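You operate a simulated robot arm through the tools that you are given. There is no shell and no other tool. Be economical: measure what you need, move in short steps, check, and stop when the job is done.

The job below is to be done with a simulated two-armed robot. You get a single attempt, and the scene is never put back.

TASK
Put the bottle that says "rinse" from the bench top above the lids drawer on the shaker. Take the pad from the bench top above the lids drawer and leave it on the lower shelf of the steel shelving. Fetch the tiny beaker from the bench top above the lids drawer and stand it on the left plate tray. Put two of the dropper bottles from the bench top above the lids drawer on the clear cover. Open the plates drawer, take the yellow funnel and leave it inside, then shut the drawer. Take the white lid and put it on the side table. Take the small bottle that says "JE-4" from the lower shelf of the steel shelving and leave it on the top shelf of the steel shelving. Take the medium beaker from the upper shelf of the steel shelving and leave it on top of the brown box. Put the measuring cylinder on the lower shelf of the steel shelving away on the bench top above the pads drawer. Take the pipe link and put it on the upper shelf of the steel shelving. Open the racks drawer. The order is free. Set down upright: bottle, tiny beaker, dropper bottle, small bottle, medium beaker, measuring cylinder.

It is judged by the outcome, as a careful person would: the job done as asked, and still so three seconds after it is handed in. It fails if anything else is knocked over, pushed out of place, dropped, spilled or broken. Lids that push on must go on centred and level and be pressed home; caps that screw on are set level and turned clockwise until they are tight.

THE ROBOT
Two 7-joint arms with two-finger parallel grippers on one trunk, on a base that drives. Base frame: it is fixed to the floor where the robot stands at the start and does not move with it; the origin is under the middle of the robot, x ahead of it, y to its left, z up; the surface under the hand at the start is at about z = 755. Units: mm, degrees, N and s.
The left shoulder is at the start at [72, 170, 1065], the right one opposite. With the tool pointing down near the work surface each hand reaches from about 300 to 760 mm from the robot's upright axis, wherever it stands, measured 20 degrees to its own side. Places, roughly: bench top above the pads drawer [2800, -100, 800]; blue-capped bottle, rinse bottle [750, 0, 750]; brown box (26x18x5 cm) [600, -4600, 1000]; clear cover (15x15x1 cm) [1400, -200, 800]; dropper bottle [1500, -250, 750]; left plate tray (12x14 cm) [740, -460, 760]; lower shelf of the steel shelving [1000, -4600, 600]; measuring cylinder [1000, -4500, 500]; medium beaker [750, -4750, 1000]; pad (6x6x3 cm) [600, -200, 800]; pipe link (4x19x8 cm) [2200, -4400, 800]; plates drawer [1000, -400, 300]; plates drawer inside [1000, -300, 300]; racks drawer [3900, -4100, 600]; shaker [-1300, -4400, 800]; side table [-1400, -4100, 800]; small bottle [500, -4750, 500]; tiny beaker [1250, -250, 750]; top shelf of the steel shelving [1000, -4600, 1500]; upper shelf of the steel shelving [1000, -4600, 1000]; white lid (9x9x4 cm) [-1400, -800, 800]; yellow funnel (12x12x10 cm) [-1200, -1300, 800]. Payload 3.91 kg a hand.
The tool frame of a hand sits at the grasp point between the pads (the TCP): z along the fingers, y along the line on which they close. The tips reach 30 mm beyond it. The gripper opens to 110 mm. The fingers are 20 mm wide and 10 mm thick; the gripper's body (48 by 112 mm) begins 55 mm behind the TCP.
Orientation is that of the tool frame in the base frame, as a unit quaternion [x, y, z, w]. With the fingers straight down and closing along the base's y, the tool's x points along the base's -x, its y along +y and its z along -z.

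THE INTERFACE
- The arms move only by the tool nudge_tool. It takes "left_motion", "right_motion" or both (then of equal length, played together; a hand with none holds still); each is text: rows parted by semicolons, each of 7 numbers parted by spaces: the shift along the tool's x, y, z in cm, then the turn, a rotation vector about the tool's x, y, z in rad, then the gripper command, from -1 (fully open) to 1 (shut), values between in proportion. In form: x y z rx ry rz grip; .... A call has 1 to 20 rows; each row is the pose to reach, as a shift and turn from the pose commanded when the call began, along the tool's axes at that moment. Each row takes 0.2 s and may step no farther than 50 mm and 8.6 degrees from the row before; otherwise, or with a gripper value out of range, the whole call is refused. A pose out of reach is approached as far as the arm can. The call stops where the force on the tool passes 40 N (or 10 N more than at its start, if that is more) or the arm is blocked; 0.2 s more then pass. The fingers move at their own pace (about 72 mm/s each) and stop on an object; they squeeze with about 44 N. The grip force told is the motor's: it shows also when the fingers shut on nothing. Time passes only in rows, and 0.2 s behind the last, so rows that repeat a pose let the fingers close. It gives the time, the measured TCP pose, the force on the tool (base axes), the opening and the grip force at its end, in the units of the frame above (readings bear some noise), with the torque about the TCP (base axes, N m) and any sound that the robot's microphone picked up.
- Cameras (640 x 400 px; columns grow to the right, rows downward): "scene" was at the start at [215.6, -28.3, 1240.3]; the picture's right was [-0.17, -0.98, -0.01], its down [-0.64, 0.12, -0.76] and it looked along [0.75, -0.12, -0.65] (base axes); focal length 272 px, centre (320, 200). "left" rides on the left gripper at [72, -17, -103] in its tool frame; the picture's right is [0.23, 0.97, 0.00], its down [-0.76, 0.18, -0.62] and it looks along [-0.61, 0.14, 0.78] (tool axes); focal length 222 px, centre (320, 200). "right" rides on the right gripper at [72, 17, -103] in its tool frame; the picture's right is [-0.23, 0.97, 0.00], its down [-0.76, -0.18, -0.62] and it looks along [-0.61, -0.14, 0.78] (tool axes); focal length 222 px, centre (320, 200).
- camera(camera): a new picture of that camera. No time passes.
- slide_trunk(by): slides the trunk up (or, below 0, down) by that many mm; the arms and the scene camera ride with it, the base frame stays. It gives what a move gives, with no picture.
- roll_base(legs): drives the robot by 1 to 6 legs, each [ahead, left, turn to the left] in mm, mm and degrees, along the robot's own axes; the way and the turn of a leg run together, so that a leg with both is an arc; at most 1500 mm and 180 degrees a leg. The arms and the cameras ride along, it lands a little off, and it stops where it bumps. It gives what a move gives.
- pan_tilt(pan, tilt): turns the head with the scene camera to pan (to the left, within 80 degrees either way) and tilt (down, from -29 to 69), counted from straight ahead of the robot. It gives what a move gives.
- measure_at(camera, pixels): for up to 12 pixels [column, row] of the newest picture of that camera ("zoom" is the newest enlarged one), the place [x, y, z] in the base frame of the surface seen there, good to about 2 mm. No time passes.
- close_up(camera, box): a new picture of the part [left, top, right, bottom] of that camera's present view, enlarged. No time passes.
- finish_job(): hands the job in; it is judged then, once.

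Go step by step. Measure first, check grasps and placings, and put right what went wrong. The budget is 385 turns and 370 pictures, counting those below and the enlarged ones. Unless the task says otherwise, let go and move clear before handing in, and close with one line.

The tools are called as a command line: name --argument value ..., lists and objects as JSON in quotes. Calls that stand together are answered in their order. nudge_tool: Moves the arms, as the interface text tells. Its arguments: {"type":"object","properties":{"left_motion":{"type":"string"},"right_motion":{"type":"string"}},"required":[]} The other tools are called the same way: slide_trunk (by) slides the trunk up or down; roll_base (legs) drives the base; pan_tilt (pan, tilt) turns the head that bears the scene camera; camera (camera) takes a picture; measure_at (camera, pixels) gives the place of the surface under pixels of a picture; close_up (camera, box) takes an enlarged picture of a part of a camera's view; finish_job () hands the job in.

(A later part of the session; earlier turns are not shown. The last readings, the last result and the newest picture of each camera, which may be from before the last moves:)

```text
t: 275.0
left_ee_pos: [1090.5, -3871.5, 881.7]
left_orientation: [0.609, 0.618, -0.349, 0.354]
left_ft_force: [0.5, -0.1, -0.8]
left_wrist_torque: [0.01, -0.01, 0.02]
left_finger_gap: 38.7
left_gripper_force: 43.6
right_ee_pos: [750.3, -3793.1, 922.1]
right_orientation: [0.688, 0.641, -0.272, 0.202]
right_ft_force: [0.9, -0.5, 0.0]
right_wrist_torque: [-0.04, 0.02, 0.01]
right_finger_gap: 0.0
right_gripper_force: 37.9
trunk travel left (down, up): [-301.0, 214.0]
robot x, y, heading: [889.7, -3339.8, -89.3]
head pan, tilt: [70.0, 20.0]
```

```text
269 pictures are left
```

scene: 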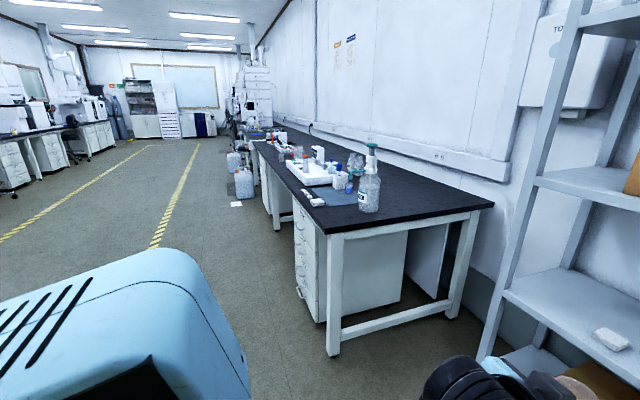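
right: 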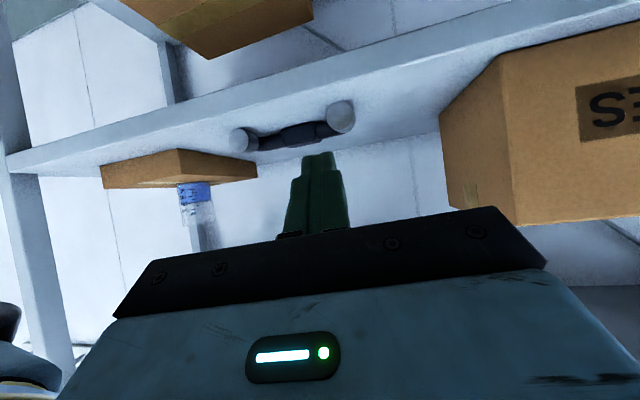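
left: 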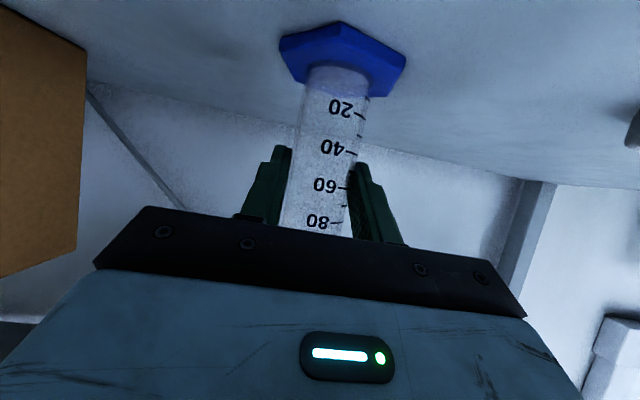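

The aisle is clear up to the cans at (240,180). I'll drive to x≈3700 and look at the drawers.

measure_at --camera "scene" --pixels '[[245, 195], [237, 204], [265, 210]]'

roll_base --legs '[[0, 1400, -0.7], [0, 1400, 0]]'

pan_tilt --pan 0 --tilt 38

camera --camera "scene"

```text
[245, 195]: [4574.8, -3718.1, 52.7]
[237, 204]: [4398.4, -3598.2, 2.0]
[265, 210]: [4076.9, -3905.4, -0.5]
```

```text
t: 299.5
left_ee_pos: [3903.7, -3816.9, 881.9]
left_orientation: [0.604, 0.622, -0.347, 0.357]
left_ft_force: [-0.1, 0.2, -0.5]
left_wrist_torque: [0.02, 0.02, 0.0]
left_finger_gap: 38.8
left_gripper_force: 43.4
right_ee_pos: [3562.5, -3745.3, 921.6]
right_orientation: [0.683, 0.647, -0.27, 0.204]
right_ft_force: [-0.2, -0.9, 0.5]
right_wrist_torque: [-0.01, 0.01, 0.0]
right_finger_gap: 0.2
right_gripper_force: 37.9
trunk travel left (down, up): [-301.0, 214.0]
robot x, y, heading: [3692.8, -3287.5, -88.8]
head pan, tilt: [70.0, 20.0]
```

```text
t: 300.9
left_ee_pos: [3903.7, -3817.8, 881.0]
left_orientation: [0.604, 0.622, -0.347, 0.357]
left_ft_force: [-0.5, -0.3, -1.1]
left_wrist_torque: [-0.01, 0.0, 0.01]
left_finger_gap: 38.8
left_gripper_force: 44.1
right_ee_pos: [3562.6, -3744.7, 923.0]
right_orientation: [0.683, 0.647, -0.27, 0.205]
right_ft_force: [-0.3, 0.3, -0.5]
right_wrist_torque: [0.01, -0.02, 0.0]
right_finger_gap: 0.0
right_gripper_force: 37.5
trunk travel left (down, up): [-301.0, 214.0]
robot x, y, heading: [3690.8, -3289.2, -88.5]
head pan, tilt: [0.0, 38.0]
```

```text
268 pictures are left
```

scene: 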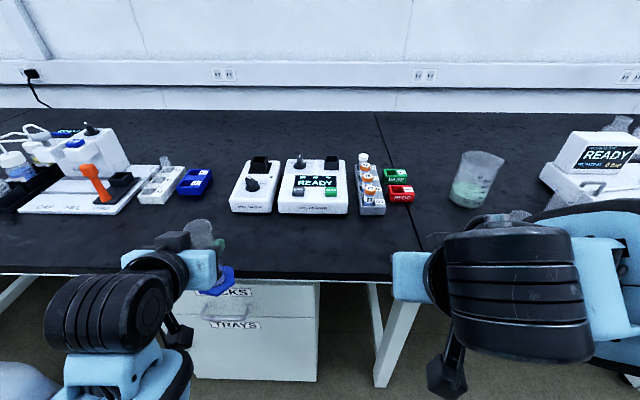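

The top drawer reads "…CKS" at (228,292), partly hidden. I'll tilt down and look closely.

roll_base --legs '[[-150, 280, -1.2]]'

pan_tilt --pan 0 --tilt 50

camera --camera "scene"

```text
t: 303.9
left_ee_pos: [4161.1, -3667.1, 881.3]
left_orientation: [0.611, 0.615, -0.351, 0.352]
left_ft_force: [0.3, 0.2, -0.8]
left_wrist_torque: [0.0, -0.01, -0.02]
left_finger_gap: 38.6
left_gripper_force: 44.1
right_ee_pos: [3822.9, -3585.2, 923.0]
right_orientation: [0.69, 0.639, -0.272, 0.201]
right_ft_force: [0.7, -0.5, -0.6]
right_wrist_torque: [-0.02, 0.01, 0.0]
right_finger_gap: 0.0
right_gripper_force: 37.4
trunk travel left (down, up): [-301.0, 214.0]
robot x, y, heading: [3964.5, -3132.1, -89.8]
head pan, tilt: [0.0, 38.0]
```

```text
t: 304.7
left_ee_pos: [4160.1, -3666.7, 880.2]
left_orientation: [0.612, 0.614, -0.353, 0.352]
left_ft_force: [-0.2, -0.5, -1.1]
left_wrist_torque: [0.01, -0.04, -0.03]
left_finger_gap: 38.7
left_gripper_force: 43.9
right_ee_pos: [3821.6, -3584.4, 921.8]
right_orientation: [0.691, 0.638, -0.273, 0.201]
right_ft_force: [-0.2, 0.9, -0.8]
right_wrist_torque: [-0.01, -0.02, -0.03]
right_finger_gap: 0.1
right_gripper_force: 37.3
trunk travel left (down, up): [-301.0, 214.0]
robot x, y, heading: [3963.7, -3131.2, -89.6]
head pan, tilt: [0.0, 50.0]
```

```text
267 pictures are left
```

scene: 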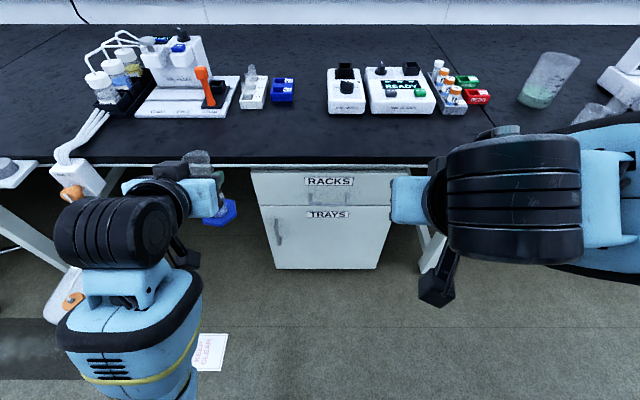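

close_up --camera "scene" --box '[235, 150, 425, 280]'

measure_at --camera "zoom" --pixels '[[320, 105], [320, 85], [150, 160], [310, 150], [480, 160], [320, 130], [70, 120], [540, 130], [320, 175], [320, 220], [140, 280]]'

```text
3.08 times, centred on (330, 215) of scene
```

zoom: 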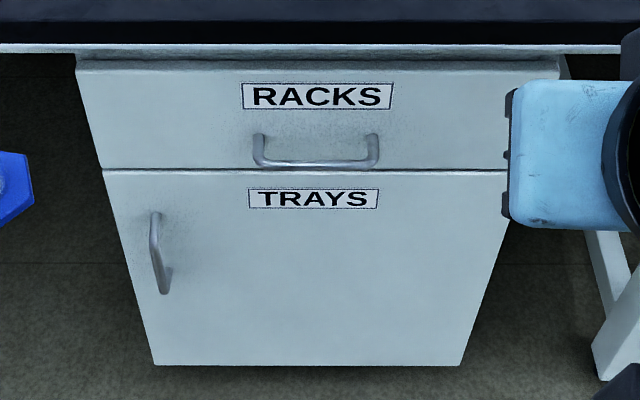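

```text
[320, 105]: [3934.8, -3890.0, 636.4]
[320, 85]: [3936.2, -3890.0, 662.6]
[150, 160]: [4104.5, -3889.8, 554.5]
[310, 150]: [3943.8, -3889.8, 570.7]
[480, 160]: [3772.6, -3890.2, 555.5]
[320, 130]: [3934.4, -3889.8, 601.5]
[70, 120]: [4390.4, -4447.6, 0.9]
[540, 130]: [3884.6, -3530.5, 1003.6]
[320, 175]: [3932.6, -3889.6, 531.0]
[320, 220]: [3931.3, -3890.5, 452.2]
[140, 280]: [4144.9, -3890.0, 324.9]
```

measure_at --camera "zoom" --pixels '[[290, 163], [315, 162], [345, 162], [345, 164], [258, 155], [377, 145], [258, 138], [315, 165]]'

```text
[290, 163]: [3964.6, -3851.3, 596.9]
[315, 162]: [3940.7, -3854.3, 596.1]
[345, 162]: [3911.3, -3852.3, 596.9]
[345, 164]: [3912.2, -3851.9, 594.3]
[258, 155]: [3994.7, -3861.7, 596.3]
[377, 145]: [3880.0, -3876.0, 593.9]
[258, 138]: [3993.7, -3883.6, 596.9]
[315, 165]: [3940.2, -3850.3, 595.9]
```

The handle bar is at y -3854, z 595, x 3885–3990. I'll move closer, lower the trunk, and roll the right hand so the fingers close above and below the bar.

roll_base --legs '[[90, 76, 0]]'

slide_trunk --by -120

nudge_tool --right_motion "0 0 0 0.016 -0.032 -0.13 0; 0 0 0 0.031 -0.064 -0.26 0; 0 0 0 0.047 -0.095 -0.39 0; 0 0 0 0.063 -0.127 -0.52 0; 0 0 0 0.078 -0.159 -0.65 0; 0 0 0 0.094 -0.19 -0.78 0; 0 0 0 0.11 -0.222 -0.91 0; 0 0 0 0.125 -0.254 -1.04 0; 0 0 0 0.141 -0.286 -1.17 0; 0 0 0 0.157 -0.318 -1.3 0; 0 0 0 0.172 -0.35 -1.43 0; 0 0 0 0.188 -0.381 -1.563 0"

camera --camera "right"

```text
t: 306.0
left_ee_pos: [4241.5, -3756.5, 880.7]
left_orientation: [0.611, 0.616, -0.351, 0.353]
left_ft_force: [0.0, 0.0, -1.9]
left_wrist_torque: [-0.03, 0.02, 0.02]
left_finger_gap: 38.6
left_gripper_force: 43.9
right_ee_pos: [3900.9, -3676.2, 922.2]
right_orientation: [0.69, 0.64, -0.272, 0.202]
right_ft_force: [0.8, -0.3, -0.5]
right_wrist_torque: [-0.01, -0.01, -0.03]
right_finger_gap: 0.2
right_gripper_force: 37.8
trunk travel left (down, up): [-301.0, 214.0]
robot x, y, heading: [4041.8, -3220.9, -89.9]
head pan, tilt: [0.0, 50.0]
```

```text
t: 307.5
left_ee_pos: [4240.2, -3754.7, 762.8]
left_orientation: [0.611, 0.615, -0.352, 0.353]
left_ft_force: [-1.0, 0.4, -2.3]
left_wrist_torque: [0.01, 0.01, -0.01]
left_finger_gap: 38.7
left_gripper_force: 43.6
right_ee_pos: [3901.1, -3674.7, 803.2]
right_orientation: [0.69, 0.639, -0.273, 0.202]
right_ft_force: [0.2, 0.4, 0.6]
right_wrist_torque: [0.03, -0.02, -0.01]
right_finger_gap: 0.1
right_gripper_force: 38.1
trunk travel left (down, up): [-181.0, 334.0]
robot x, y, heading: [4038.3, -3224.5, -90.0]
head pan, tilt: [0.0, 50.0]
```

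```text
t: 310.1
left_ee_pos: [4241.3, -3757.1, 761.3]
left_orientation: [0.611, 0.615, -0.352, 0.353]
left_ft_force: [0.6, -0.2, -1.1]
left_wrist_torque: [0.05, 0.03, 0.01]
left_finger_gap: 38.6
left_gripper_force: 43.5
right_ee_pos: [3923.6, -3712.1, 799.1]
right_orientation: [-0.002, 0.867, -0.499, 0.0]
right_ft_force: [-0.6, -0.2, -0.5]
right_wrist_torque: [-0.06, 0.02, 0.01]
right_finger_gap: 55.0
right_gripper_force: 0.0
right hand out of reach, approached as far as the arm can: row 4, 5, 6, 7, 8, 9, 10, 11, 12
trunk travel left (down, up): [-181.0, 334.0]
robot x, y, heading: [4042.9, -3222.2, -89.6]
head pan, tilt: [0.0, 50.0]
```

```text
265 pictures are left
```

right: 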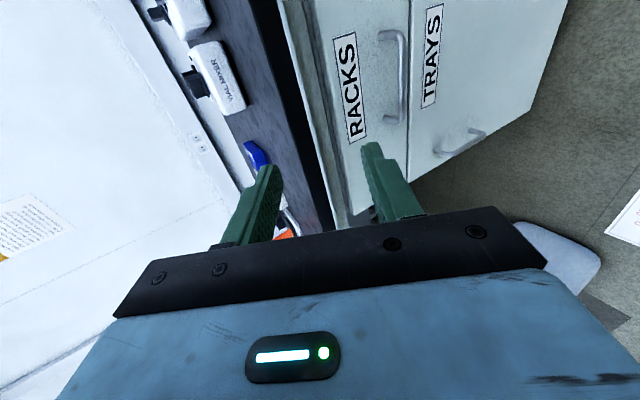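

Orientation is right. I'll move down towards the handle's pre-grasp point.

nudge_tool --right_motion "-0.35 2.65 2.85 0 0 0 0; -0.7 5.3 5.7 0 0 0 0; -1.05 7.95 8.55 0 0 0 0; -1.4 10.6 11.4 0 0 0 0"

camera --camera "right"

camera --camera "scene"

```text
t: 311.1
left_ee_pos: [4240.0, -3756.2, 761.5]
left_orientation: [0.611, 0.615, -0.351, 0.353]
left_ft_force: [-0.6, 0.1, -0.8]
left_wrist_torque: [-0.04, 0.03, -0.02]
left_finger_gap: 38.6
left_gripper_force: 44.3
right_ee_pos: [3937.1, -3760.5, 649.0]
right_orientation: [-0.001, 0.866, -0.5, 0.0]
right_ft_force: [0.2, 0.7, -0.4]
right_wrist_torque: [-0.03, -0.01, -0.01]
right_finger_gap: 55.2
right_gripper_force: 0.0
trunk travel left (down, up): [-181.0, 334.0]
robot x, y, heading: [4043.1, -3223.0, -89.9]
head pan, tilt: [0.0, 50.0]
```

```text
264 pictures are left
```

right: 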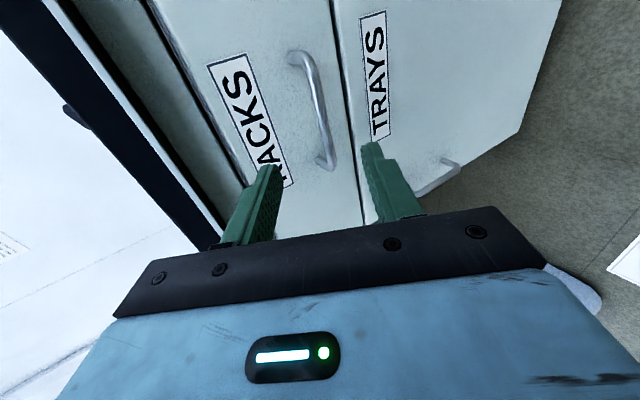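

```text
263 pictures are left
```

scene: 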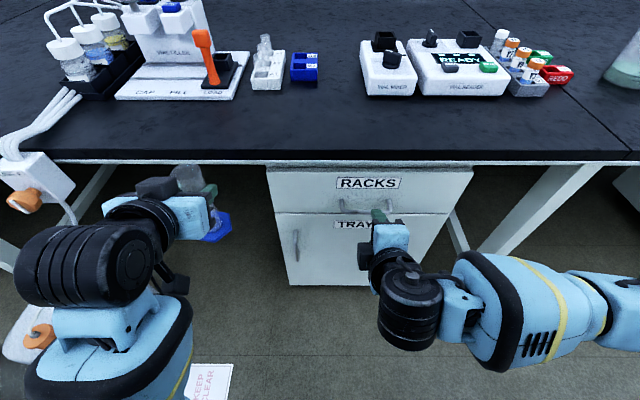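

The handle bar lies between the fingers. I'll advance 97 mm and close.

nudge_tool --right_motion "0 0 4 0 0 0 0; 0 0 8 0 0 0 0; 0 0 9.7 0 0 0 0; 0 0 9.7 0 0 0 1; 0 0 9.7 0 0 0 1; 0 0 9.7 0 0 0 1; 0 0 9.7 0 0 0 1"

camera --camera "right"

```text
t: 312.7
left_ee_pos: [4240.2, -3755.9, 761.6]
left_orientation: [0.611, 0.616, -0.351, 0.353]
left_ft_force: [-0.3, -0.3, -1.3]
left_wrist_torque: [0.02, -0.04, -0.01]
left_finger_gap: 38.8
left_gripper_force: 44.5
right_ee_pos: [3938.4, -3842.7, 597.0]
right_orientation: [-0.001, 0.868, -0.497, -0.001]
right_ft_force: [-0.7, 10.4, -15.3]
right_wrist_torque: [0.28, -0.11, -0.08]
right_finger_gap: 10.8
right_gripper_force: 45.0
trunk travel left (down, up): [-181.0, 334.0]
robot x, y, heading: [4043.9, -3221.2, -89.8]
head pan, tilt: [0.0, 50.0]
```

```text
262 pictures are left
```

right: 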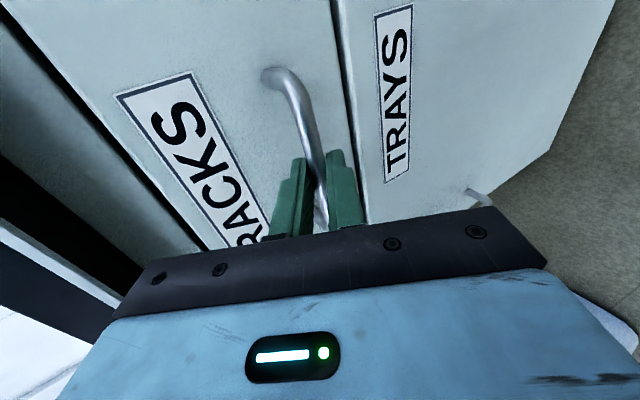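

Grip on the bar is 10.8 mm. I'll pull the drawer by backing the base up 320 mm.

roll_base --legs '[[-320, 0, 0]]'

camera --camera "scene"

```text
t: 314.9
left_ee_pos: [4238.7, -3438.1, 758.8]
left_orientation: [0.611, 0.616, -0.351, 0.353]
left_ft_force: [0.0, 1.2, -1.0]
left_wrist_torque: [0.0, 0.01, -0.02]
left_finger_gap: 38.6
left_gripper_force: 44.3
right_ee_pos: [3937.9, -3523.3, 597.9]
right_orientation: [-0.002, 0.868, -0.496, 0.001]
right_ft_force: [12.8, -1.3, -25.7]
right_wrist_torque: [0.3, -0.03, -0.18]
right_finger_gap: 10.7
right_gripper_force: 44.7
trunk travel left (down, up): [-181.0, 334.0]
robot x, y, heading: [4038.9, -2902.2, -89.6]
head pan, tilt: [0.0, 50.0]
```

```text
261 pictures are left
```

scene: 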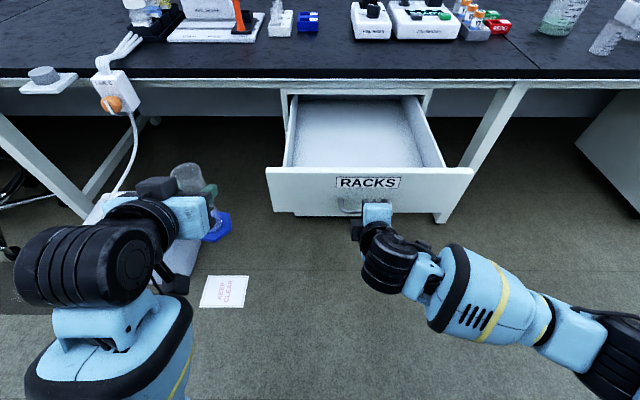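

The drawer is open by about 320 mm. I'll release and withdraw the hand.

nudge_tool --right_motion "0 0 0 0 0 0 0; 0 0 0 0 0 0 0; 0 0 0 0 0 0 0; 0 0 -4 0 0 0 0; 0 0 -8 0 0 0 0; 0 0 -12 0 0 0 0; 0 -3 -15 0 0 0 0"

camera --camera "scene"

```text
t: 316.5
left_ee_pos: [4239.7, -3436.9, 761.9]
left_orientation: [0.611, 0.616, -0.351, 0.353]
left_ft_force: [-0.1, -0.7, -0.2]
left_wrist_torque: [0.02, -0.04, -0.02]
left_finger_gap: 38.7
left_gripper_force: 43.7
right_ee_pos: [3938.6, -3407.0, 700.7]
right_orientation: [-0.002, 0.868, -0.497, 0.0]
right_ft_force: [0.0, 0.0, -0.9]
right_wrist_torque: [0.02, 0.01, 0.01]
right_finger_gap: 55.2
right_gripper_force: 0.1
trunk travel left (down, up): [-181.0, 334.0]
robot x, y, heading: [4035.8, -2901.2, -89.8]
head pan, tilt: [0.0, 50.0]
```

```text
260 pictures are left
```

scene: 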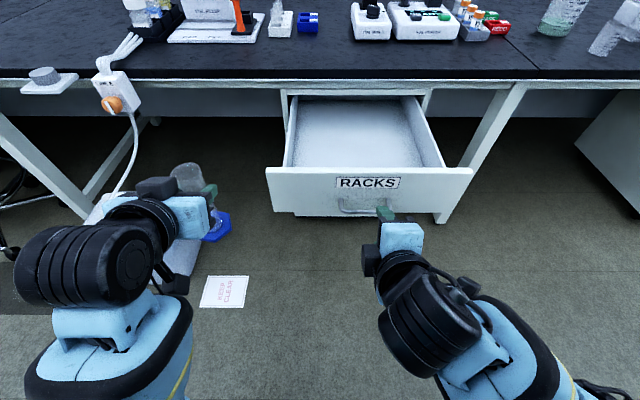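

The racks drawer is done. I'll turn round and drive to the other bench near x 2800.

roll_base --legs '[[-900, 0, 0], [0, 0, 180], [0, 1240, 0]]'

slide_trunk --by 145

pan_tilt --pan 0 --tilt 30

camera --camera "scene"

```text
t: 339.1
left_ee_pos: [2656.6, -1371.0, 762.3]
left_orientation: [-0.592, 0.634, 0.339, 0.364]
left_ft_force: [0.9, 0.2, -1.7]
left_wrist_torque: [0.0, 0.02, 0.02]
left_finger_gap: 38.8
left_gripper_force: 44.3
right_ee_pos: [2952.2, -1423.0, 700.0]
right_orientation: [0.867, -0.032, 0.018, -0.497]
right_ft_force: [-0.2, -1.1, 0.1]
right_wrist_torque: [0.01, 0.05, -0.03]
right_finger_gap: 54.9
right_gripper_force: 0.1
trunk travel left (down, up): [-181.0, 334.0]
robot x, y, heading: [2811.7, -1918.5, 85.8]
head pan, tilt: [0.0, 50.0]
```

```text
t: 340.8
left_ee_pos: [2655.6, -1371.5, 905.6]
left_orientation: [-0.592, 0.635, 0.338, 0.364]
left_ft_force: [1.1, 0.1, -1.8]
left_wrist_torque: [-0.04, 0.03, -0.02]
left_finger_gap: 38.7
left_gripper_force: 43.8
right_ee_pos: [2953.4, -1423.3, 844.8]
right_orientation: [0.867, -0.031, 0.017, -0.498]
right_ft_force: [0.0, -0.1, -0.4]
right_wrist_torque: [0.0, -0.01, 0.03]
right_finger_gap: 54.8
right_gripper_force: 0.0
trunk travel left (down, up): [-326.0, 189.0]
robot x, y, heading: [2813.2, -1916.3, 86.1]
head pan, tilt: [0.0, 50.0]
```

```text
t: 341.7
left_ee_pos: [2655.2, -1370.4, 906.2]
left_orientation: [-0.593, 0.634, 0.339, 0.363]
left_ft_force: [0.0, 0.7, -0.9]
left_wrist_torque: [-0.02, -0.01, 0.05]
left_finger_gap: 38.8
left_gripper_force: 43.7
right_ee_pos: [2952.3, -1422.7, 843.5]
right_orientation: [0.867, -0.031, 0.017, -0.497]
right_ft_force: [-0.8, -0.2, -0.1]
right_wrist_torque: [-0.02, 0.03, 0.01]
right_finger_gap: 54.9
right_gripper_force: 0.1
trunk travel left (down, up): [-326.0, 189.0]
robot x, y, heading: [2814.4, -1916.9, 85.9]
head pan, tilt: [0.0, 30.0]
```

```text
259 pictures are left
```

scene: 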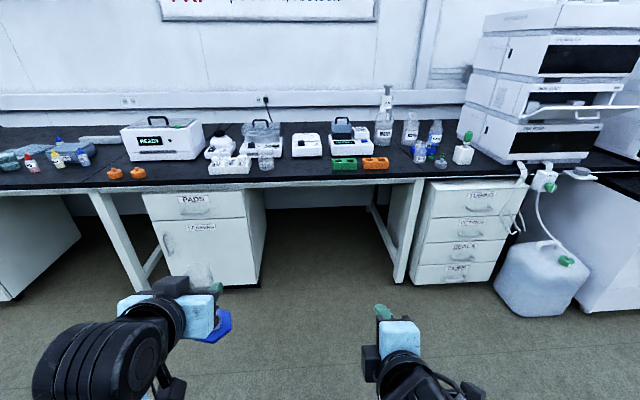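

The PADS drawer is at (195,202). I'll zoom in and measure the top above it.

close_up --camera "scene" --box '[80, 90, 440, 290]'

measure_at --camera "scene" --pixels '[[195, 205], [150, 178], [190, 177], [210, 178], [260, 176], [300, 172], [330, 178], [320, 165], [180, 165], [400, 176], [115, 173], [137, 173]]'

```text
1.78 times, centred on (260, 190) of scene
```

zoom: 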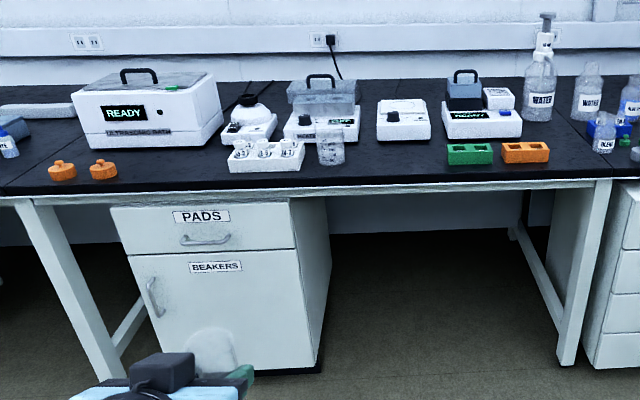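

```text
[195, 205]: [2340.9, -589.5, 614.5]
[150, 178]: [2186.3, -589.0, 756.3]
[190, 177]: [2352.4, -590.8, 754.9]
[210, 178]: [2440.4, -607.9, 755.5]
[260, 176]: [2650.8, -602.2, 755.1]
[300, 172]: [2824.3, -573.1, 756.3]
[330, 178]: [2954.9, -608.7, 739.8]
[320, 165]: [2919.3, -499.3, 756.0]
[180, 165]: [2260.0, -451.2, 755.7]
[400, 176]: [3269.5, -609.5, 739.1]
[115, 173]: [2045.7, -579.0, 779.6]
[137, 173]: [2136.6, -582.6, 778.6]
```

I'll set the cylinder at a free spot near (2850,-510), so I'll drive up to it.

roll_base --legs '[[0, 0, 4], [0, -235, 0], [790, 0, 0]]'

camera --camera "scene"

camera --camera "left"

```text
t: 348.7
left_ee_pos: [2860.9, -572.8, 906.7]
left_orientation: [-0.611, 0.615, 0.351, 0.354]
left_ft_force: [-0.6, 0.9, -1.2]
left_wrist_torque: [-0.04, 0.0, 0.01]
left_finger_gap: 38.6
left_gripper_force: 44.2
right_ee_pos: [3161.0, -608.2, 843.7]
right_orientation: [0.868, -0.006, 0.003, -0.497]
right_ft_force: [-0.4, -0.2, 1.1]
right_wrist_torque: [0.0, -0.02, -0.07]
right_finger_gap: 55.0
right_gripper_force: 0.1
trunk travel left (down, up): [-326.0, 189.0]
robot x, y, heading: [3048.6, -1108.2, 89.3]
head pan, tilt: [0.0, 30.0]
```

```text
257 pictures are left
```

scene: 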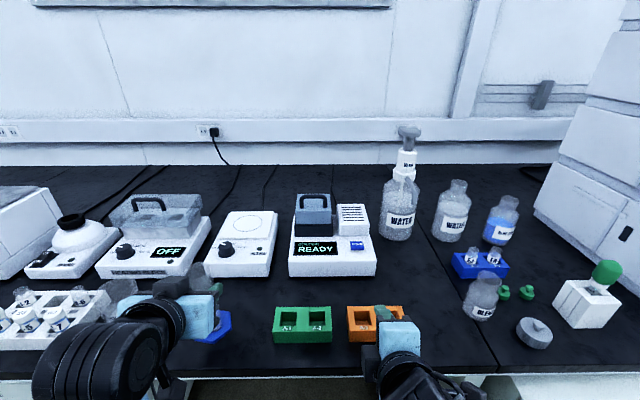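

```text
256 pictures are left
```

left: 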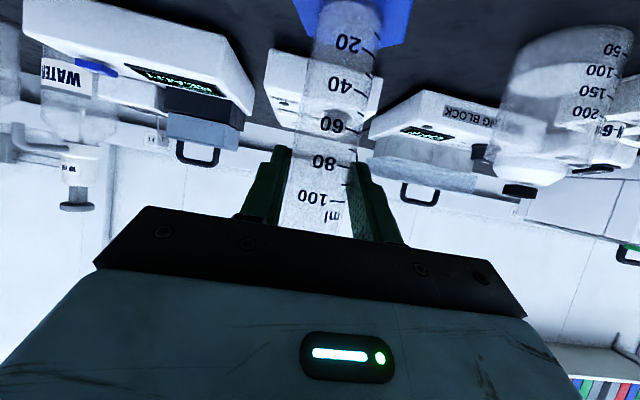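

measure_at --camera "scene" --pixels '[[276, 318], [275, 335], [125, 290], [250, 300], [240, 335], [210, 325], [215, 280], [388, 345]]'

```text
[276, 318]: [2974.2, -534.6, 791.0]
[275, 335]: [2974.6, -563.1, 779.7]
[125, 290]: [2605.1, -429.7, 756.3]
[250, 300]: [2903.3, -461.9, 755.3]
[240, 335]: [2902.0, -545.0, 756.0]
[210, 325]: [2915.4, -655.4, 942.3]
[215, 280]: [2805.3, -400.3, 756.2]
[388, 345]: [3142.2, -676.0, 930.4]
```

Free space there is ample. I'll move 53 mm forward and lower 70 mm.

nudge_tool --left_motion "-1.3 0.5 2.3 0 0 0 1; -2.65 1 4.6 0 0 0 1; 0.4 1 6.35 0 0 0 1; 3.4 1 8.1 0 0 0 1; 3.4 1 8.1 0 0 0 1"

```text
t: 349.9
left_ee_pos: [2849.0, -520.7, 843.3]
left_orientation: [-0.608, 0.613, 0.355, 0.359]
left_ft_force: [-0.9, 3.0, 27.0]
left_wrist_torque: [0.8, 0.16, -0.01]
left_finger_gap: 39.2
left_gripper_force: 44.1
right_ee_pos: [3160.4, -609.3, 845.0]
right_orientation: [0.867, -0.006, 0.003, -0.499]
right_ft_force: [0.0, -0.3, 0.4]
right_wrist_torque: [-0.05, -0.01, 0.01]
right_finger_gap: 55.0
right_gripper_force: 0.1
trunk travel left (down, up): [-326.0, 189.0]
robot x, y, heading: [3050.6, -1108.2, 89.7]
head pan, tilt: [0.0, 30.0]
```

It made contact 13 mm earlier than expected; I'll look before releasing.

camera --camera "left"

close_up --camera "scene" --box '[120, 210, 320, 370]'

```text
255 pictures are left
```

left: 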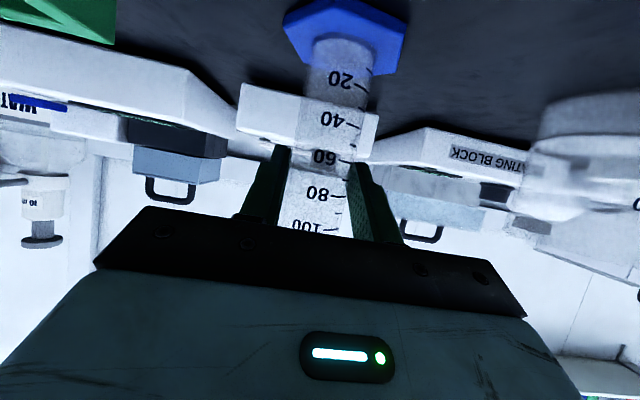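

```text
2.50 times, centred on (220, 290) of scene
```

zoom: 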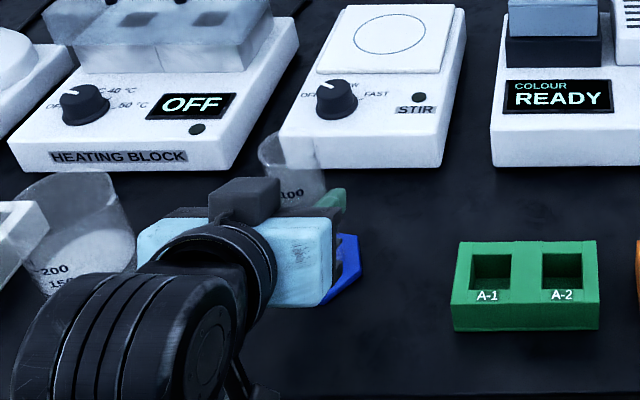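

The base is flat on the bench; it likely slid in the grip. I'll open partly and back out.

nudge_tool --left_motion "-0.1 0 0 0 0 0 0.5; -0.1 0 0 0 0 0 0; -0.1 0 0 0 0 0 -0.3; -0.1 0 0 0 0 0 -0.3; -0.1 0 -4 0 0 0 -0.3; -0.1 0 -8.5 0 0 0 -0.3; -0.1 0 -13 0 0 0 -0.3; -2 0 -17 0 0 0 -0.3"

camera --camera "left"

camera --camera "scene"

```text
t: 351.7
left_ee_pos: [2860.5, -615.8, 935.5]
left_orientation: [-0.611, 0.616, 0.35, 0.354]
left_ft_force: [-0.1, 0.3, 0.4]
left_wrist_torque: [-0.02, 0.03, -0.01]
left_finger_gap: 71.6
left_gripper_force: 0.1
left hand out of reach, approached as far as the arm can: row 7, 8
right_ee_pos: [3161.5, -607.7, 843.8]
right_orientation: [0.868, -0.005, 0.003, -0.497]
right_ft_force: [-0.1, -0.6, 0.7]
right_wrist_torque: [0.02, 0.02, 0.0]
right_finger_gap: 55.1
right_gripper_force: 0.1
trunk travel left (down, up): [-326.0, 189.0]
robot x, y, heading: [3053.6, -1105.7, 89.2]
head pan, tilt: [0.0, 30.0]
```

```text
253 pictures are left
```

left: 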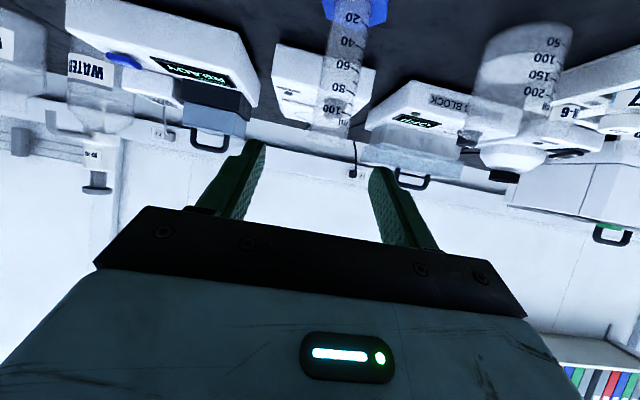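

```text
252 pictures are left
```

scene: 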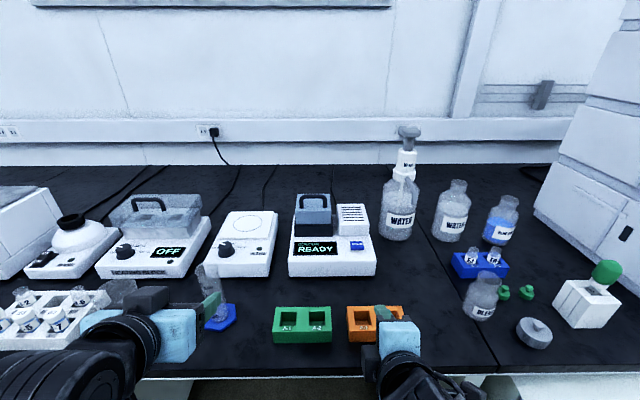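

The cylinder stands on the bench. I'll back away, restore the right hand's roll and drive to the lids-drawer bench.

roll_base --legs '[[-450, 0, 0.6], [0, 1500, 0]]'

nudge_tool --right_motion "0 0 0 0 0 0.143 -1; 0 0 0 0 0 0.286 -1; 0 0 0 0 0 0.429 -1; 0 0 0 0 0 0.571 -1; 0 0 0 0 0 0.714 -1; 0 0 0 0 0 0.857 -1; 0 0 0 0 0 1 -1; 0 0 0 0 0 1.143 -1; 0 0 0 0 0 1.286 -1; 0 0 0 0 0 1.428 -1; 0 0 0 0 0 1.571 -1"

pan_tilt --pan 15 --tilt 30

camera --camera "scene"

```text
t: 367.3
left_ee_pos: [1341.5, -1047.6, 932.8]
left_orientation: [-0.612, 0.615, 0.351, 0.353]
left_ft_force: [0.4, -0.9, -1.0]
left_wrist_torque: [0.02, 0.01, -0.03]
left_finger_gap: 71.5
left_gripper_force: 0.0
right_ee_pos: [1642.3, -1037.8, 844.5]
right_orientation: [0.867, -0.003, 0.002, -0.498]
right_ft_force: [0.1, -0.1, 0.1]
right_wrist_torque: [0.03, 0.01, 0.01]
right_finger_gap: 54.9
right_gripper_force: 0.0
trunk travel left (down, up): [-326.0, 189.0]
robot x, y, heading: [1539.0, -1541.8, 89.5]
head pan, tilt: [0.0, 30.0]
```

```text
t: 369.7
left_ee_pos: [1342.3, -1048.9, 933.9]
left_orientation: [-0.612, 0.614, 0.351, 0.353]
left_ft_force: [-0.2, -0.6, -0.4]
left_wrist_torque: [0.01, -0.01, -0.01]
left_finger_gap: 71.6
left_gripper_force: 0.1
right_ee_pos: [1684.4, -1028.6, 837.0]
right_orientation: [0.64, -0.567, -0.298, -0.424]
right_ft_force: [-0.2, -1.0, -0.4]
right_wrist_torque: [-0.01, 0.02, -0.02]
right_finger_gap: 110.0
right_gripper_force: 0.1
trunk travel left (down, up): [-326.0, 189.0]
robot x, y, heading: [1535.6, -1542.0, 89.5]
head pan, tilt: [0.0, 30.0]
stopped in row 11 (right hand): the arm was blocked; the commanded pose is now the measured one
```

```text
t: 370.5
left_ee_pos: [1342.6, -1046.4, 934.5]
left_orientation: [-0.612, 0.615, 0.35, 0.353]
left_ft_force: [-0.7, -0.8, 0.2]
left_wrist_torque: [-0.03, -0.03, -0.01]
left_finger_gap: 71.5
left_gripper_force: 0.0
right_ee_pos: [1684.1, -1028.5, 837.4]
right_orientation: [0.64, -0.567, -0.297, -0.424]
right_ft_force: [-0.6, 0.2, -1.2]
right_wrist_torque: [-0.01, -0.05, 0.02]
right_finger_gap: 110.0
right_gripper_force: 0.0
trunk travel left (down, up): [-326.0, 189.0]
robot x, y, heading: [1537.6, -1538.7, 89.4]
head pan, tilt: [15.0, 30.0]
```

```text
251 pictures are left
```

scene: 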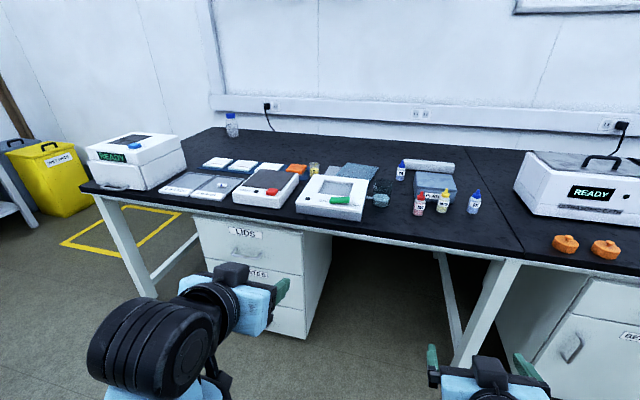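

I'll zoom in on the items.

close_up --camera "scene" --box '[150, 130, 530, 300]'

measure_at --camera "scene" --pixels '[[401, 172], [418, 207], [442, 205], [474, 206], [355, 170], [314, 172], [185, 186], [218, 184], [245, 250], [255, 272], [380, 205], [352, 190]]'

```text
1.68 times, centred on (340, 215) of scene
```

zoom: 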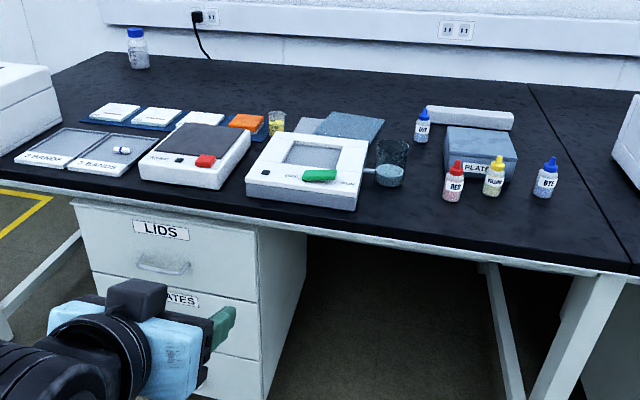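

```text
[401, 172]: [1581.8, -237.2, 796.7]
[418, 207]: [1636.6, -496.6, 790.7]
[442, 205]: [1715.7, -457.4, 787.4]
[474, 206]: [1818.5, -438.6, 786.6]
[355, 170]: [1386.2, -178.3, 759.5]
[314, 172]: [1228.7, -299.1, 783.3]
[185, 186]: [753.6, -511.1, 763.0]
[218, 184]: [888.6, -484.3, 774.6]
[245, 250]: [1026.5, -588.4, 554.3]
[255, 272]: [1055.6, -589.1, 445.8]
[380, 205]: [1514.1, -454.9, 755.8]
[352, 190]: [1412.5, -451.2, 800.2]
```

Measured: RED (1637,-497), YELLOW (1716,-457), cover (1386,-178), tiny beaker (1229,-299). I'll restore the right hand's orientation and drive in front of the red bottle.

nudge_tool --right_motion "-3.7 0 -0.2 -0.034 0.01 0.06 -1; -7.4 0 -0.4 -0.068 0.02 0.12 -1; -11 0 -0.6 -0.102 0.029 0.178 -1"

roll_base --legs '[[360, 60, 0.6]]'

pan_tilt --pan 0 --tilt 40

camera --camera "scene"

```text
t: 371.5
left_ee_pos: [1342.7, -1048.0, 934.1]
left_orientation: [-0.612, 0.614, 0.352, 0.353]
left_ft_force: [0.6, 1.7, -1.1]
left_wrist_torque: [0.02, 0.01, 0.01]
left_finger_gap: 71.5
left_gripper_force: 0.1
right_ee_pos: [1697.8, -980.7, 923.1]
right_orientation: [0.62, -0.603, -0.314, -0.391]
right_ft_force: [-0.5, -0.2, -0.2]
right_wrist_torque: [0.02, 0.01, 0.0]
right_finger_gap: 109.9
right_gripper_force: 0.0
trunk travel left (down, up): [-326.0, 189.0]
robot x, y, heading: [1537.4, -1539.1, 89.8]
head pan, tilt: [15.0, 30.0]
stopped in row 3 (right hand): the arm was blocked; the commanded pose is now the measured one
```

```text
t: 373.8
left_ee_pos: [1273.6, -699.7, 934.2]
left_orientation: [0.617, -0.609, -0.354, -0.35]
left_ft_force: [-0.2, -0.2, -0.1]
left_wrist_torque: [-0.02, 0.0, 0.02]
left_finger_gap: 71.7
left_gripper_force: 0.1
right_ee_pos: [1627.4, -627.6, 922.1]
right_orientation: [0.626, -0.598, -0.317, -0.387]
right_ft_force: [1.2, -0.5, -0.1]
right_wrist_torque: [-0.03, 0.01, 0.02]
right_finger_gap: 110.0
right_gripper_force: 0.0
trunk travel left (down, up): [-326.0, 189.0]
robot x, y, heading: [1476.4, -1187.3, 90.3]
head pan, tilt: [15.0, 30.0]
```

```text
t: 374.6
left_ee_pos: [1273.5, -699.0, 934.2]
left_orientation: [0.617, -0.61, -0.353, -0.35]
left_ft_force: [0.6, -0.1, 0.0]
left_wrist_torque: [0.04, 0.01, 0.02]
left_finger_gap: 71.3
left_gripper_force: 0.1
right_ee_pos: [1628.1, -627.8, 921.5]
right_orientation: [0.626, -0.598, -0.316, -0.387]
right_ft_force: [0.9, -0.1, 0.1]
right_wrist_torque: [0.0, -0.02, 0.01]
right_finger_gap: 110.2
right_gripper_force: 0.0
trunk travel left (down, up): [-326.0, 189.0]
robot x, y, heading: [1476.0, -1186.6, 90.5]
head pan, tilt: [0.0, 40.0]
```

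```text
249 pictures are left
```

scene: 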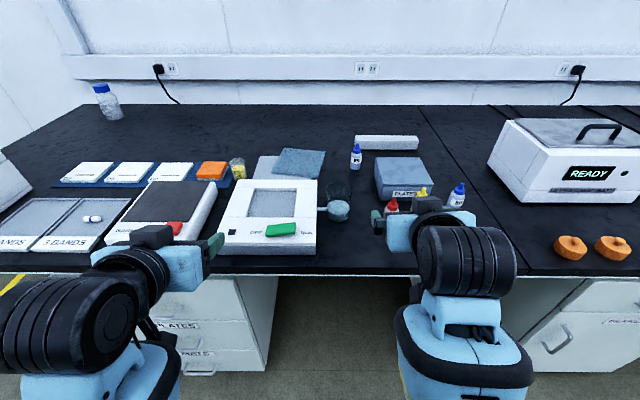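

The right wrist is a little off-roll, so I'll use the left hand (well aligned) for the bottles. I'll zoom in for exact positions.

close_up --camera "scene" --box '[310, 130, 490, 240]'

measure_at --camera "zoom" --pixels '[[290, 270], [290, 235], [395, 215], [520, 240], [520, 225], [160, 105], [110, 280], [240, 180], [530, 250], [285, 250]]'

```text
3.56 times, centred on (400, 185) of scene
```

zoom: 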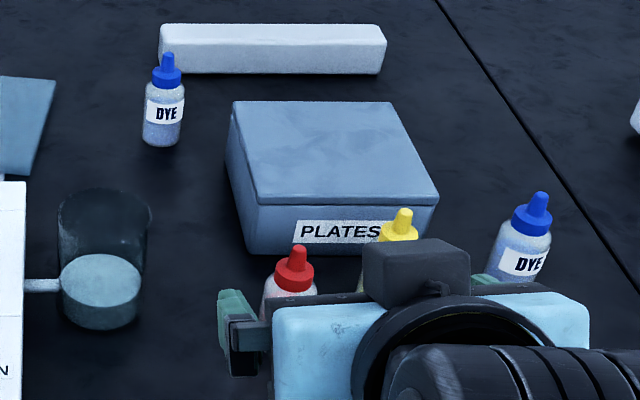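

```text
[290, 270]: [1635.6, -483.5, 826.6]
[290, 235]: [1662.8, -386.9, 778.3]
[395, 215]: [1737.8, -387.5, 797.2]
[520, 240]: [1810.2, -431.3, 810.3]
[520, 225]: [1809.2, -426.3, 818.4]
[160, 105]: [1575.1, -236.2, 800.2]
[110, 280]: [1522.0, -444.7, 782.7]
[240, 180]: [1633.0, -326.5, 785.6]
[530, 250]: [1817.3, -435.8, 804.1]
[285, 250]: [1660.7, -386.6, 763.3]
```

RED's axis is about (1637,-480). I'll shift the base right so the left hand lines up.

roll_base --legs '[[0, -364, -0.4], [70, 0, 0]]'

camera --camera "left"

camera --camera "scene"

```text
t: 378.8
left_ee_pos: [1632.1, -626.3, 933.6]
left_orientation: [-0.613, 0.613, 0.351, 0.352]
left_ft_force: [-0.5, 0.6, -0.1]
left_wrist_torque: [0.04, 0.0, 0.04]
left_finger_gap: 71.4
left_gripper_force: 0.0
right_ee_pos: [1987.2, -559.1, 921.5]
right_orientation: [0.622, -0.602, -0.315, -0.389]
right_ft_force: [0.5, 0.0, -0.2]
right_wrist_torque: [0.0, 0.02, 0.01]
right_finger_gap: 109.9
right_gripper_force: 0.1
trunk travel left (down, up): [-326.0, 189.0]
robot x, y, heading: [1825.9, -1117.9, 89.7]
head pan, tilt: [0.0, 40.0]
```

```text
247 pictures are left
```

left: 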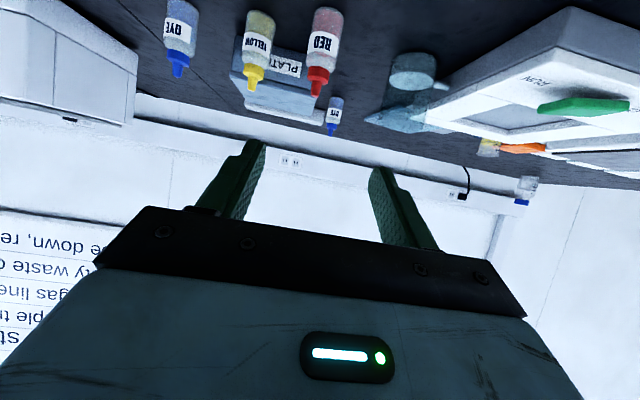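

```text
246 pictures are left
```

scene: 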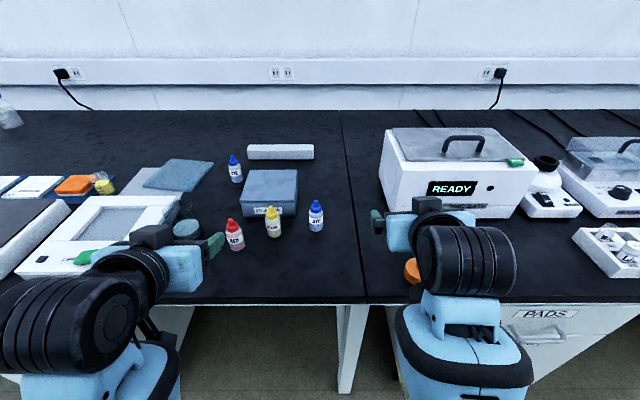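

close_up --camera "scene" --box '[200, 140, 340, 260]'

measure_at --camera "zoom" --pixels '[[160, 440], [160, 400], [125, 450], [190, 450], [335, 390], [335, 350], [530, 360], [530, 320], [165, 120]]'

```text
3.33 times, centred on (270, 200) of scene
```

zoom: 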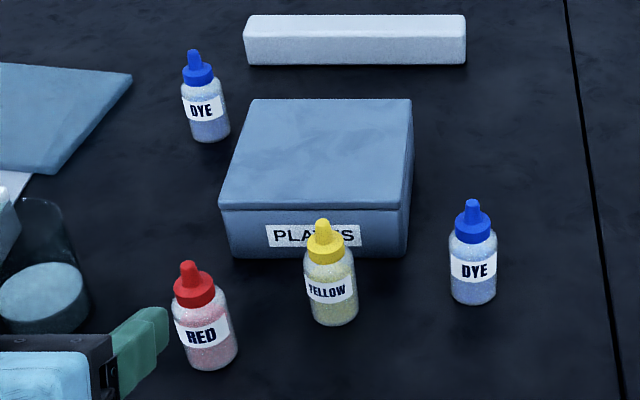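

```text
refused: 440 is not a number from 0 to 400
```

measure_at --camera "zoom" --pixels '[[205, 350], [200, 290], [178, 340], [236, 340], [335, 300], [325, 240], [475, 280], [470, 220], [205, 370], [335, 325], [188, 268]]'

```text
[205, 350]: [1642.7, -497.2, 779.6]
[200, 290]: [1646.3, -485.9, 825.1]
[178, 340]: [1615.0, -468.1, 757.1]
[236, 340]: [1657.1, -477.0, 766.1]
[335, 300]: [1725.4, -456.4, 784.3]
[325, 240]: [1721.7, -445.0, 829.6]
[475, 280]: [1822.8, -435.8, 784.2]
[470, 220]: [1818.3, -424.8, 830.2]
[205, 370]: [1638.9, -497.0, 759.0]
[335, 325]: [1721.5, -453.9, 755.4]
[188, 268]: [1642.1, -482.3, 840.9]
```

RED axis is (1641,-480). I'll move to a pre-grasp, then advance, close and lift.

nudge_tool --left_motion "1.9 -0.3 2.8 0 0 0 -0.3; 3.8 -0.6 5.6 0 0 0 -0.3; 5.6 -0.9 8.5 0 0 0 -0.3"

camera --camera "left"

```text
t: 379.6
left_ee_pos: [1642.6, -582.5, 844.1]
left_orientation: [0.613, -0.613, -0.352, -0.353]
left_ft_force: [-0.5, -0.1, -0.2]
left_wrist_torque: [0.01, 0.0, -0.01]
left_finger_gap: 71.4
left_gripper_force: 0.1
right_ee_pos: [1985.8, -557.8, 923.8]
right_orientation: [0.621, -0.603, -0.314, -0.39]
right_ft_force: [-0.1, 0.3, 1.0]
right_wrist_torque: [0.03, 0.0, -0.02]
right_finger_gap: 110.2
right_gripper_force: 0.1
trunk travel left (down, up): [-326.0, 189.0]
robot x, y, heading: [1827.1, -1122.7, 89.5]
head pan, tilt: [0.0, 40.0]
```

```text
244 pictures are left
```

left: 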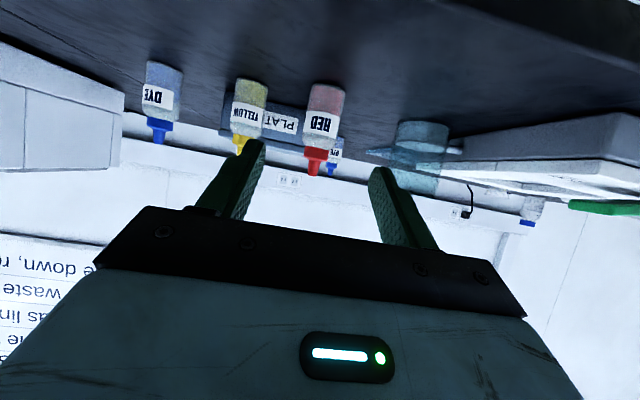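

nudge_tool --left_motion "0 0 3.7 0 0 0 -0.3; 0 0 7.4 0 0 0 -0.3; 0 0 11.1 0 0 0 -0.3; 0 0 11.1 0 0 0 1; 0 0 11.1 0 0 0 1; 0 0 11.1 0 0 0 1; 0 0 11.1 0 0 0 1; -1 0 10.5 0 0 0 1; -4 0 8.8 0 0 0 1; -7 0 7.1 0 0 0 1"

camera --camera "scene"

```text
t: 381.8
left_ee_pos: [1643.6, -485.1, 867.8]
left_orientation: [-0.613, 0.614, 0.351, 0.353]
left_ft_force: [-0.1, 0.9, -0.1]
left_wrist_torque: [-0.01, 0.0, -0.01]
left_finger_gap: 33.5
left_gripper_force: 44.3
right_ee_pos: [1986.5, -560.2, 923.3]
right_orientation: [0.621, -0.603, -0.314, -0.39]
right_ft_force: [0.3, 0.5, 0.6]
right_wrist_torque: [-0.01, 0.0, -0.02]
right_finger_gap: 110.1
right_gripper_force: 0.0
trunk travel left (down, up): [-326.0, 189.0]
robot x, y, heading: [1828.6, -1116.4, 89.7]
head pan, tilt: [0.0, 40.0]
```

```text
243 pictures are left
```

scene: 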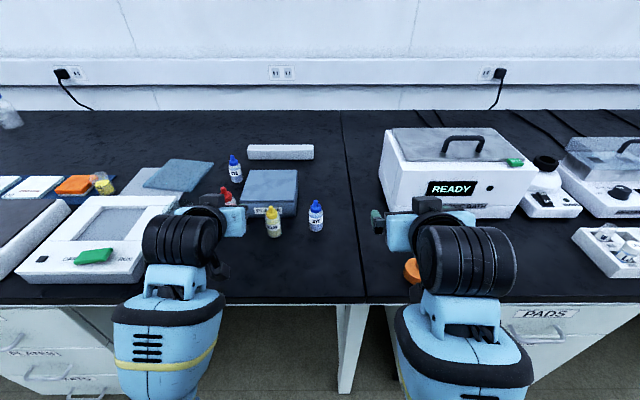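

RED is held. Now I'll measure the clear cover.

close_up --camera "scene" --box '[80, 140, 260, 250]'

measure_at --camera "zoom" --pixels '[[330, 75], [470, 85], [235, 150], [380, 175], [350, 120], [420, 100], [290, 130], [200, 150], [300, 190], [350, 180], [60, 150], [100, 170]]'

```text
3.56 times, centred on (170, 195) of scene
```

zoom: 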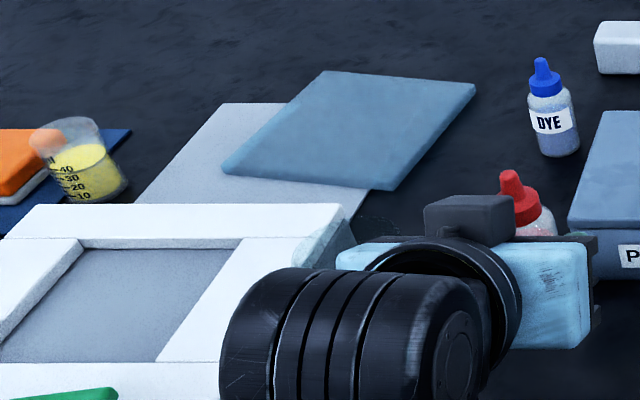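

```text
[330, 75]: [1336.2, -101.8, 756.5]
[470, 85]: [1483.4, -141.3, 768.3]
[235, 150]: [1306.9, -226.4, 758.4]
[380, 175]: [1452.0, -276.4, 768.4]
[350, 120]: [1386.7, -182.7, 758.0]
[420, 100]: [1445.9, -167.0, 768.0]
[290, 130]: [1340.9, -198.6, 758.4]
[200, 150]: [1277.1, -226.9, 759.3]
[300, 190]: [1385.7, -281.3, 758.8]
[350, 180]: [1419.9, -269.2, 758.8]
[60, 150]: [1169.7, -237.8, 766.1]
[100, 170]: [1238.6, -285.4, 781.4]
```

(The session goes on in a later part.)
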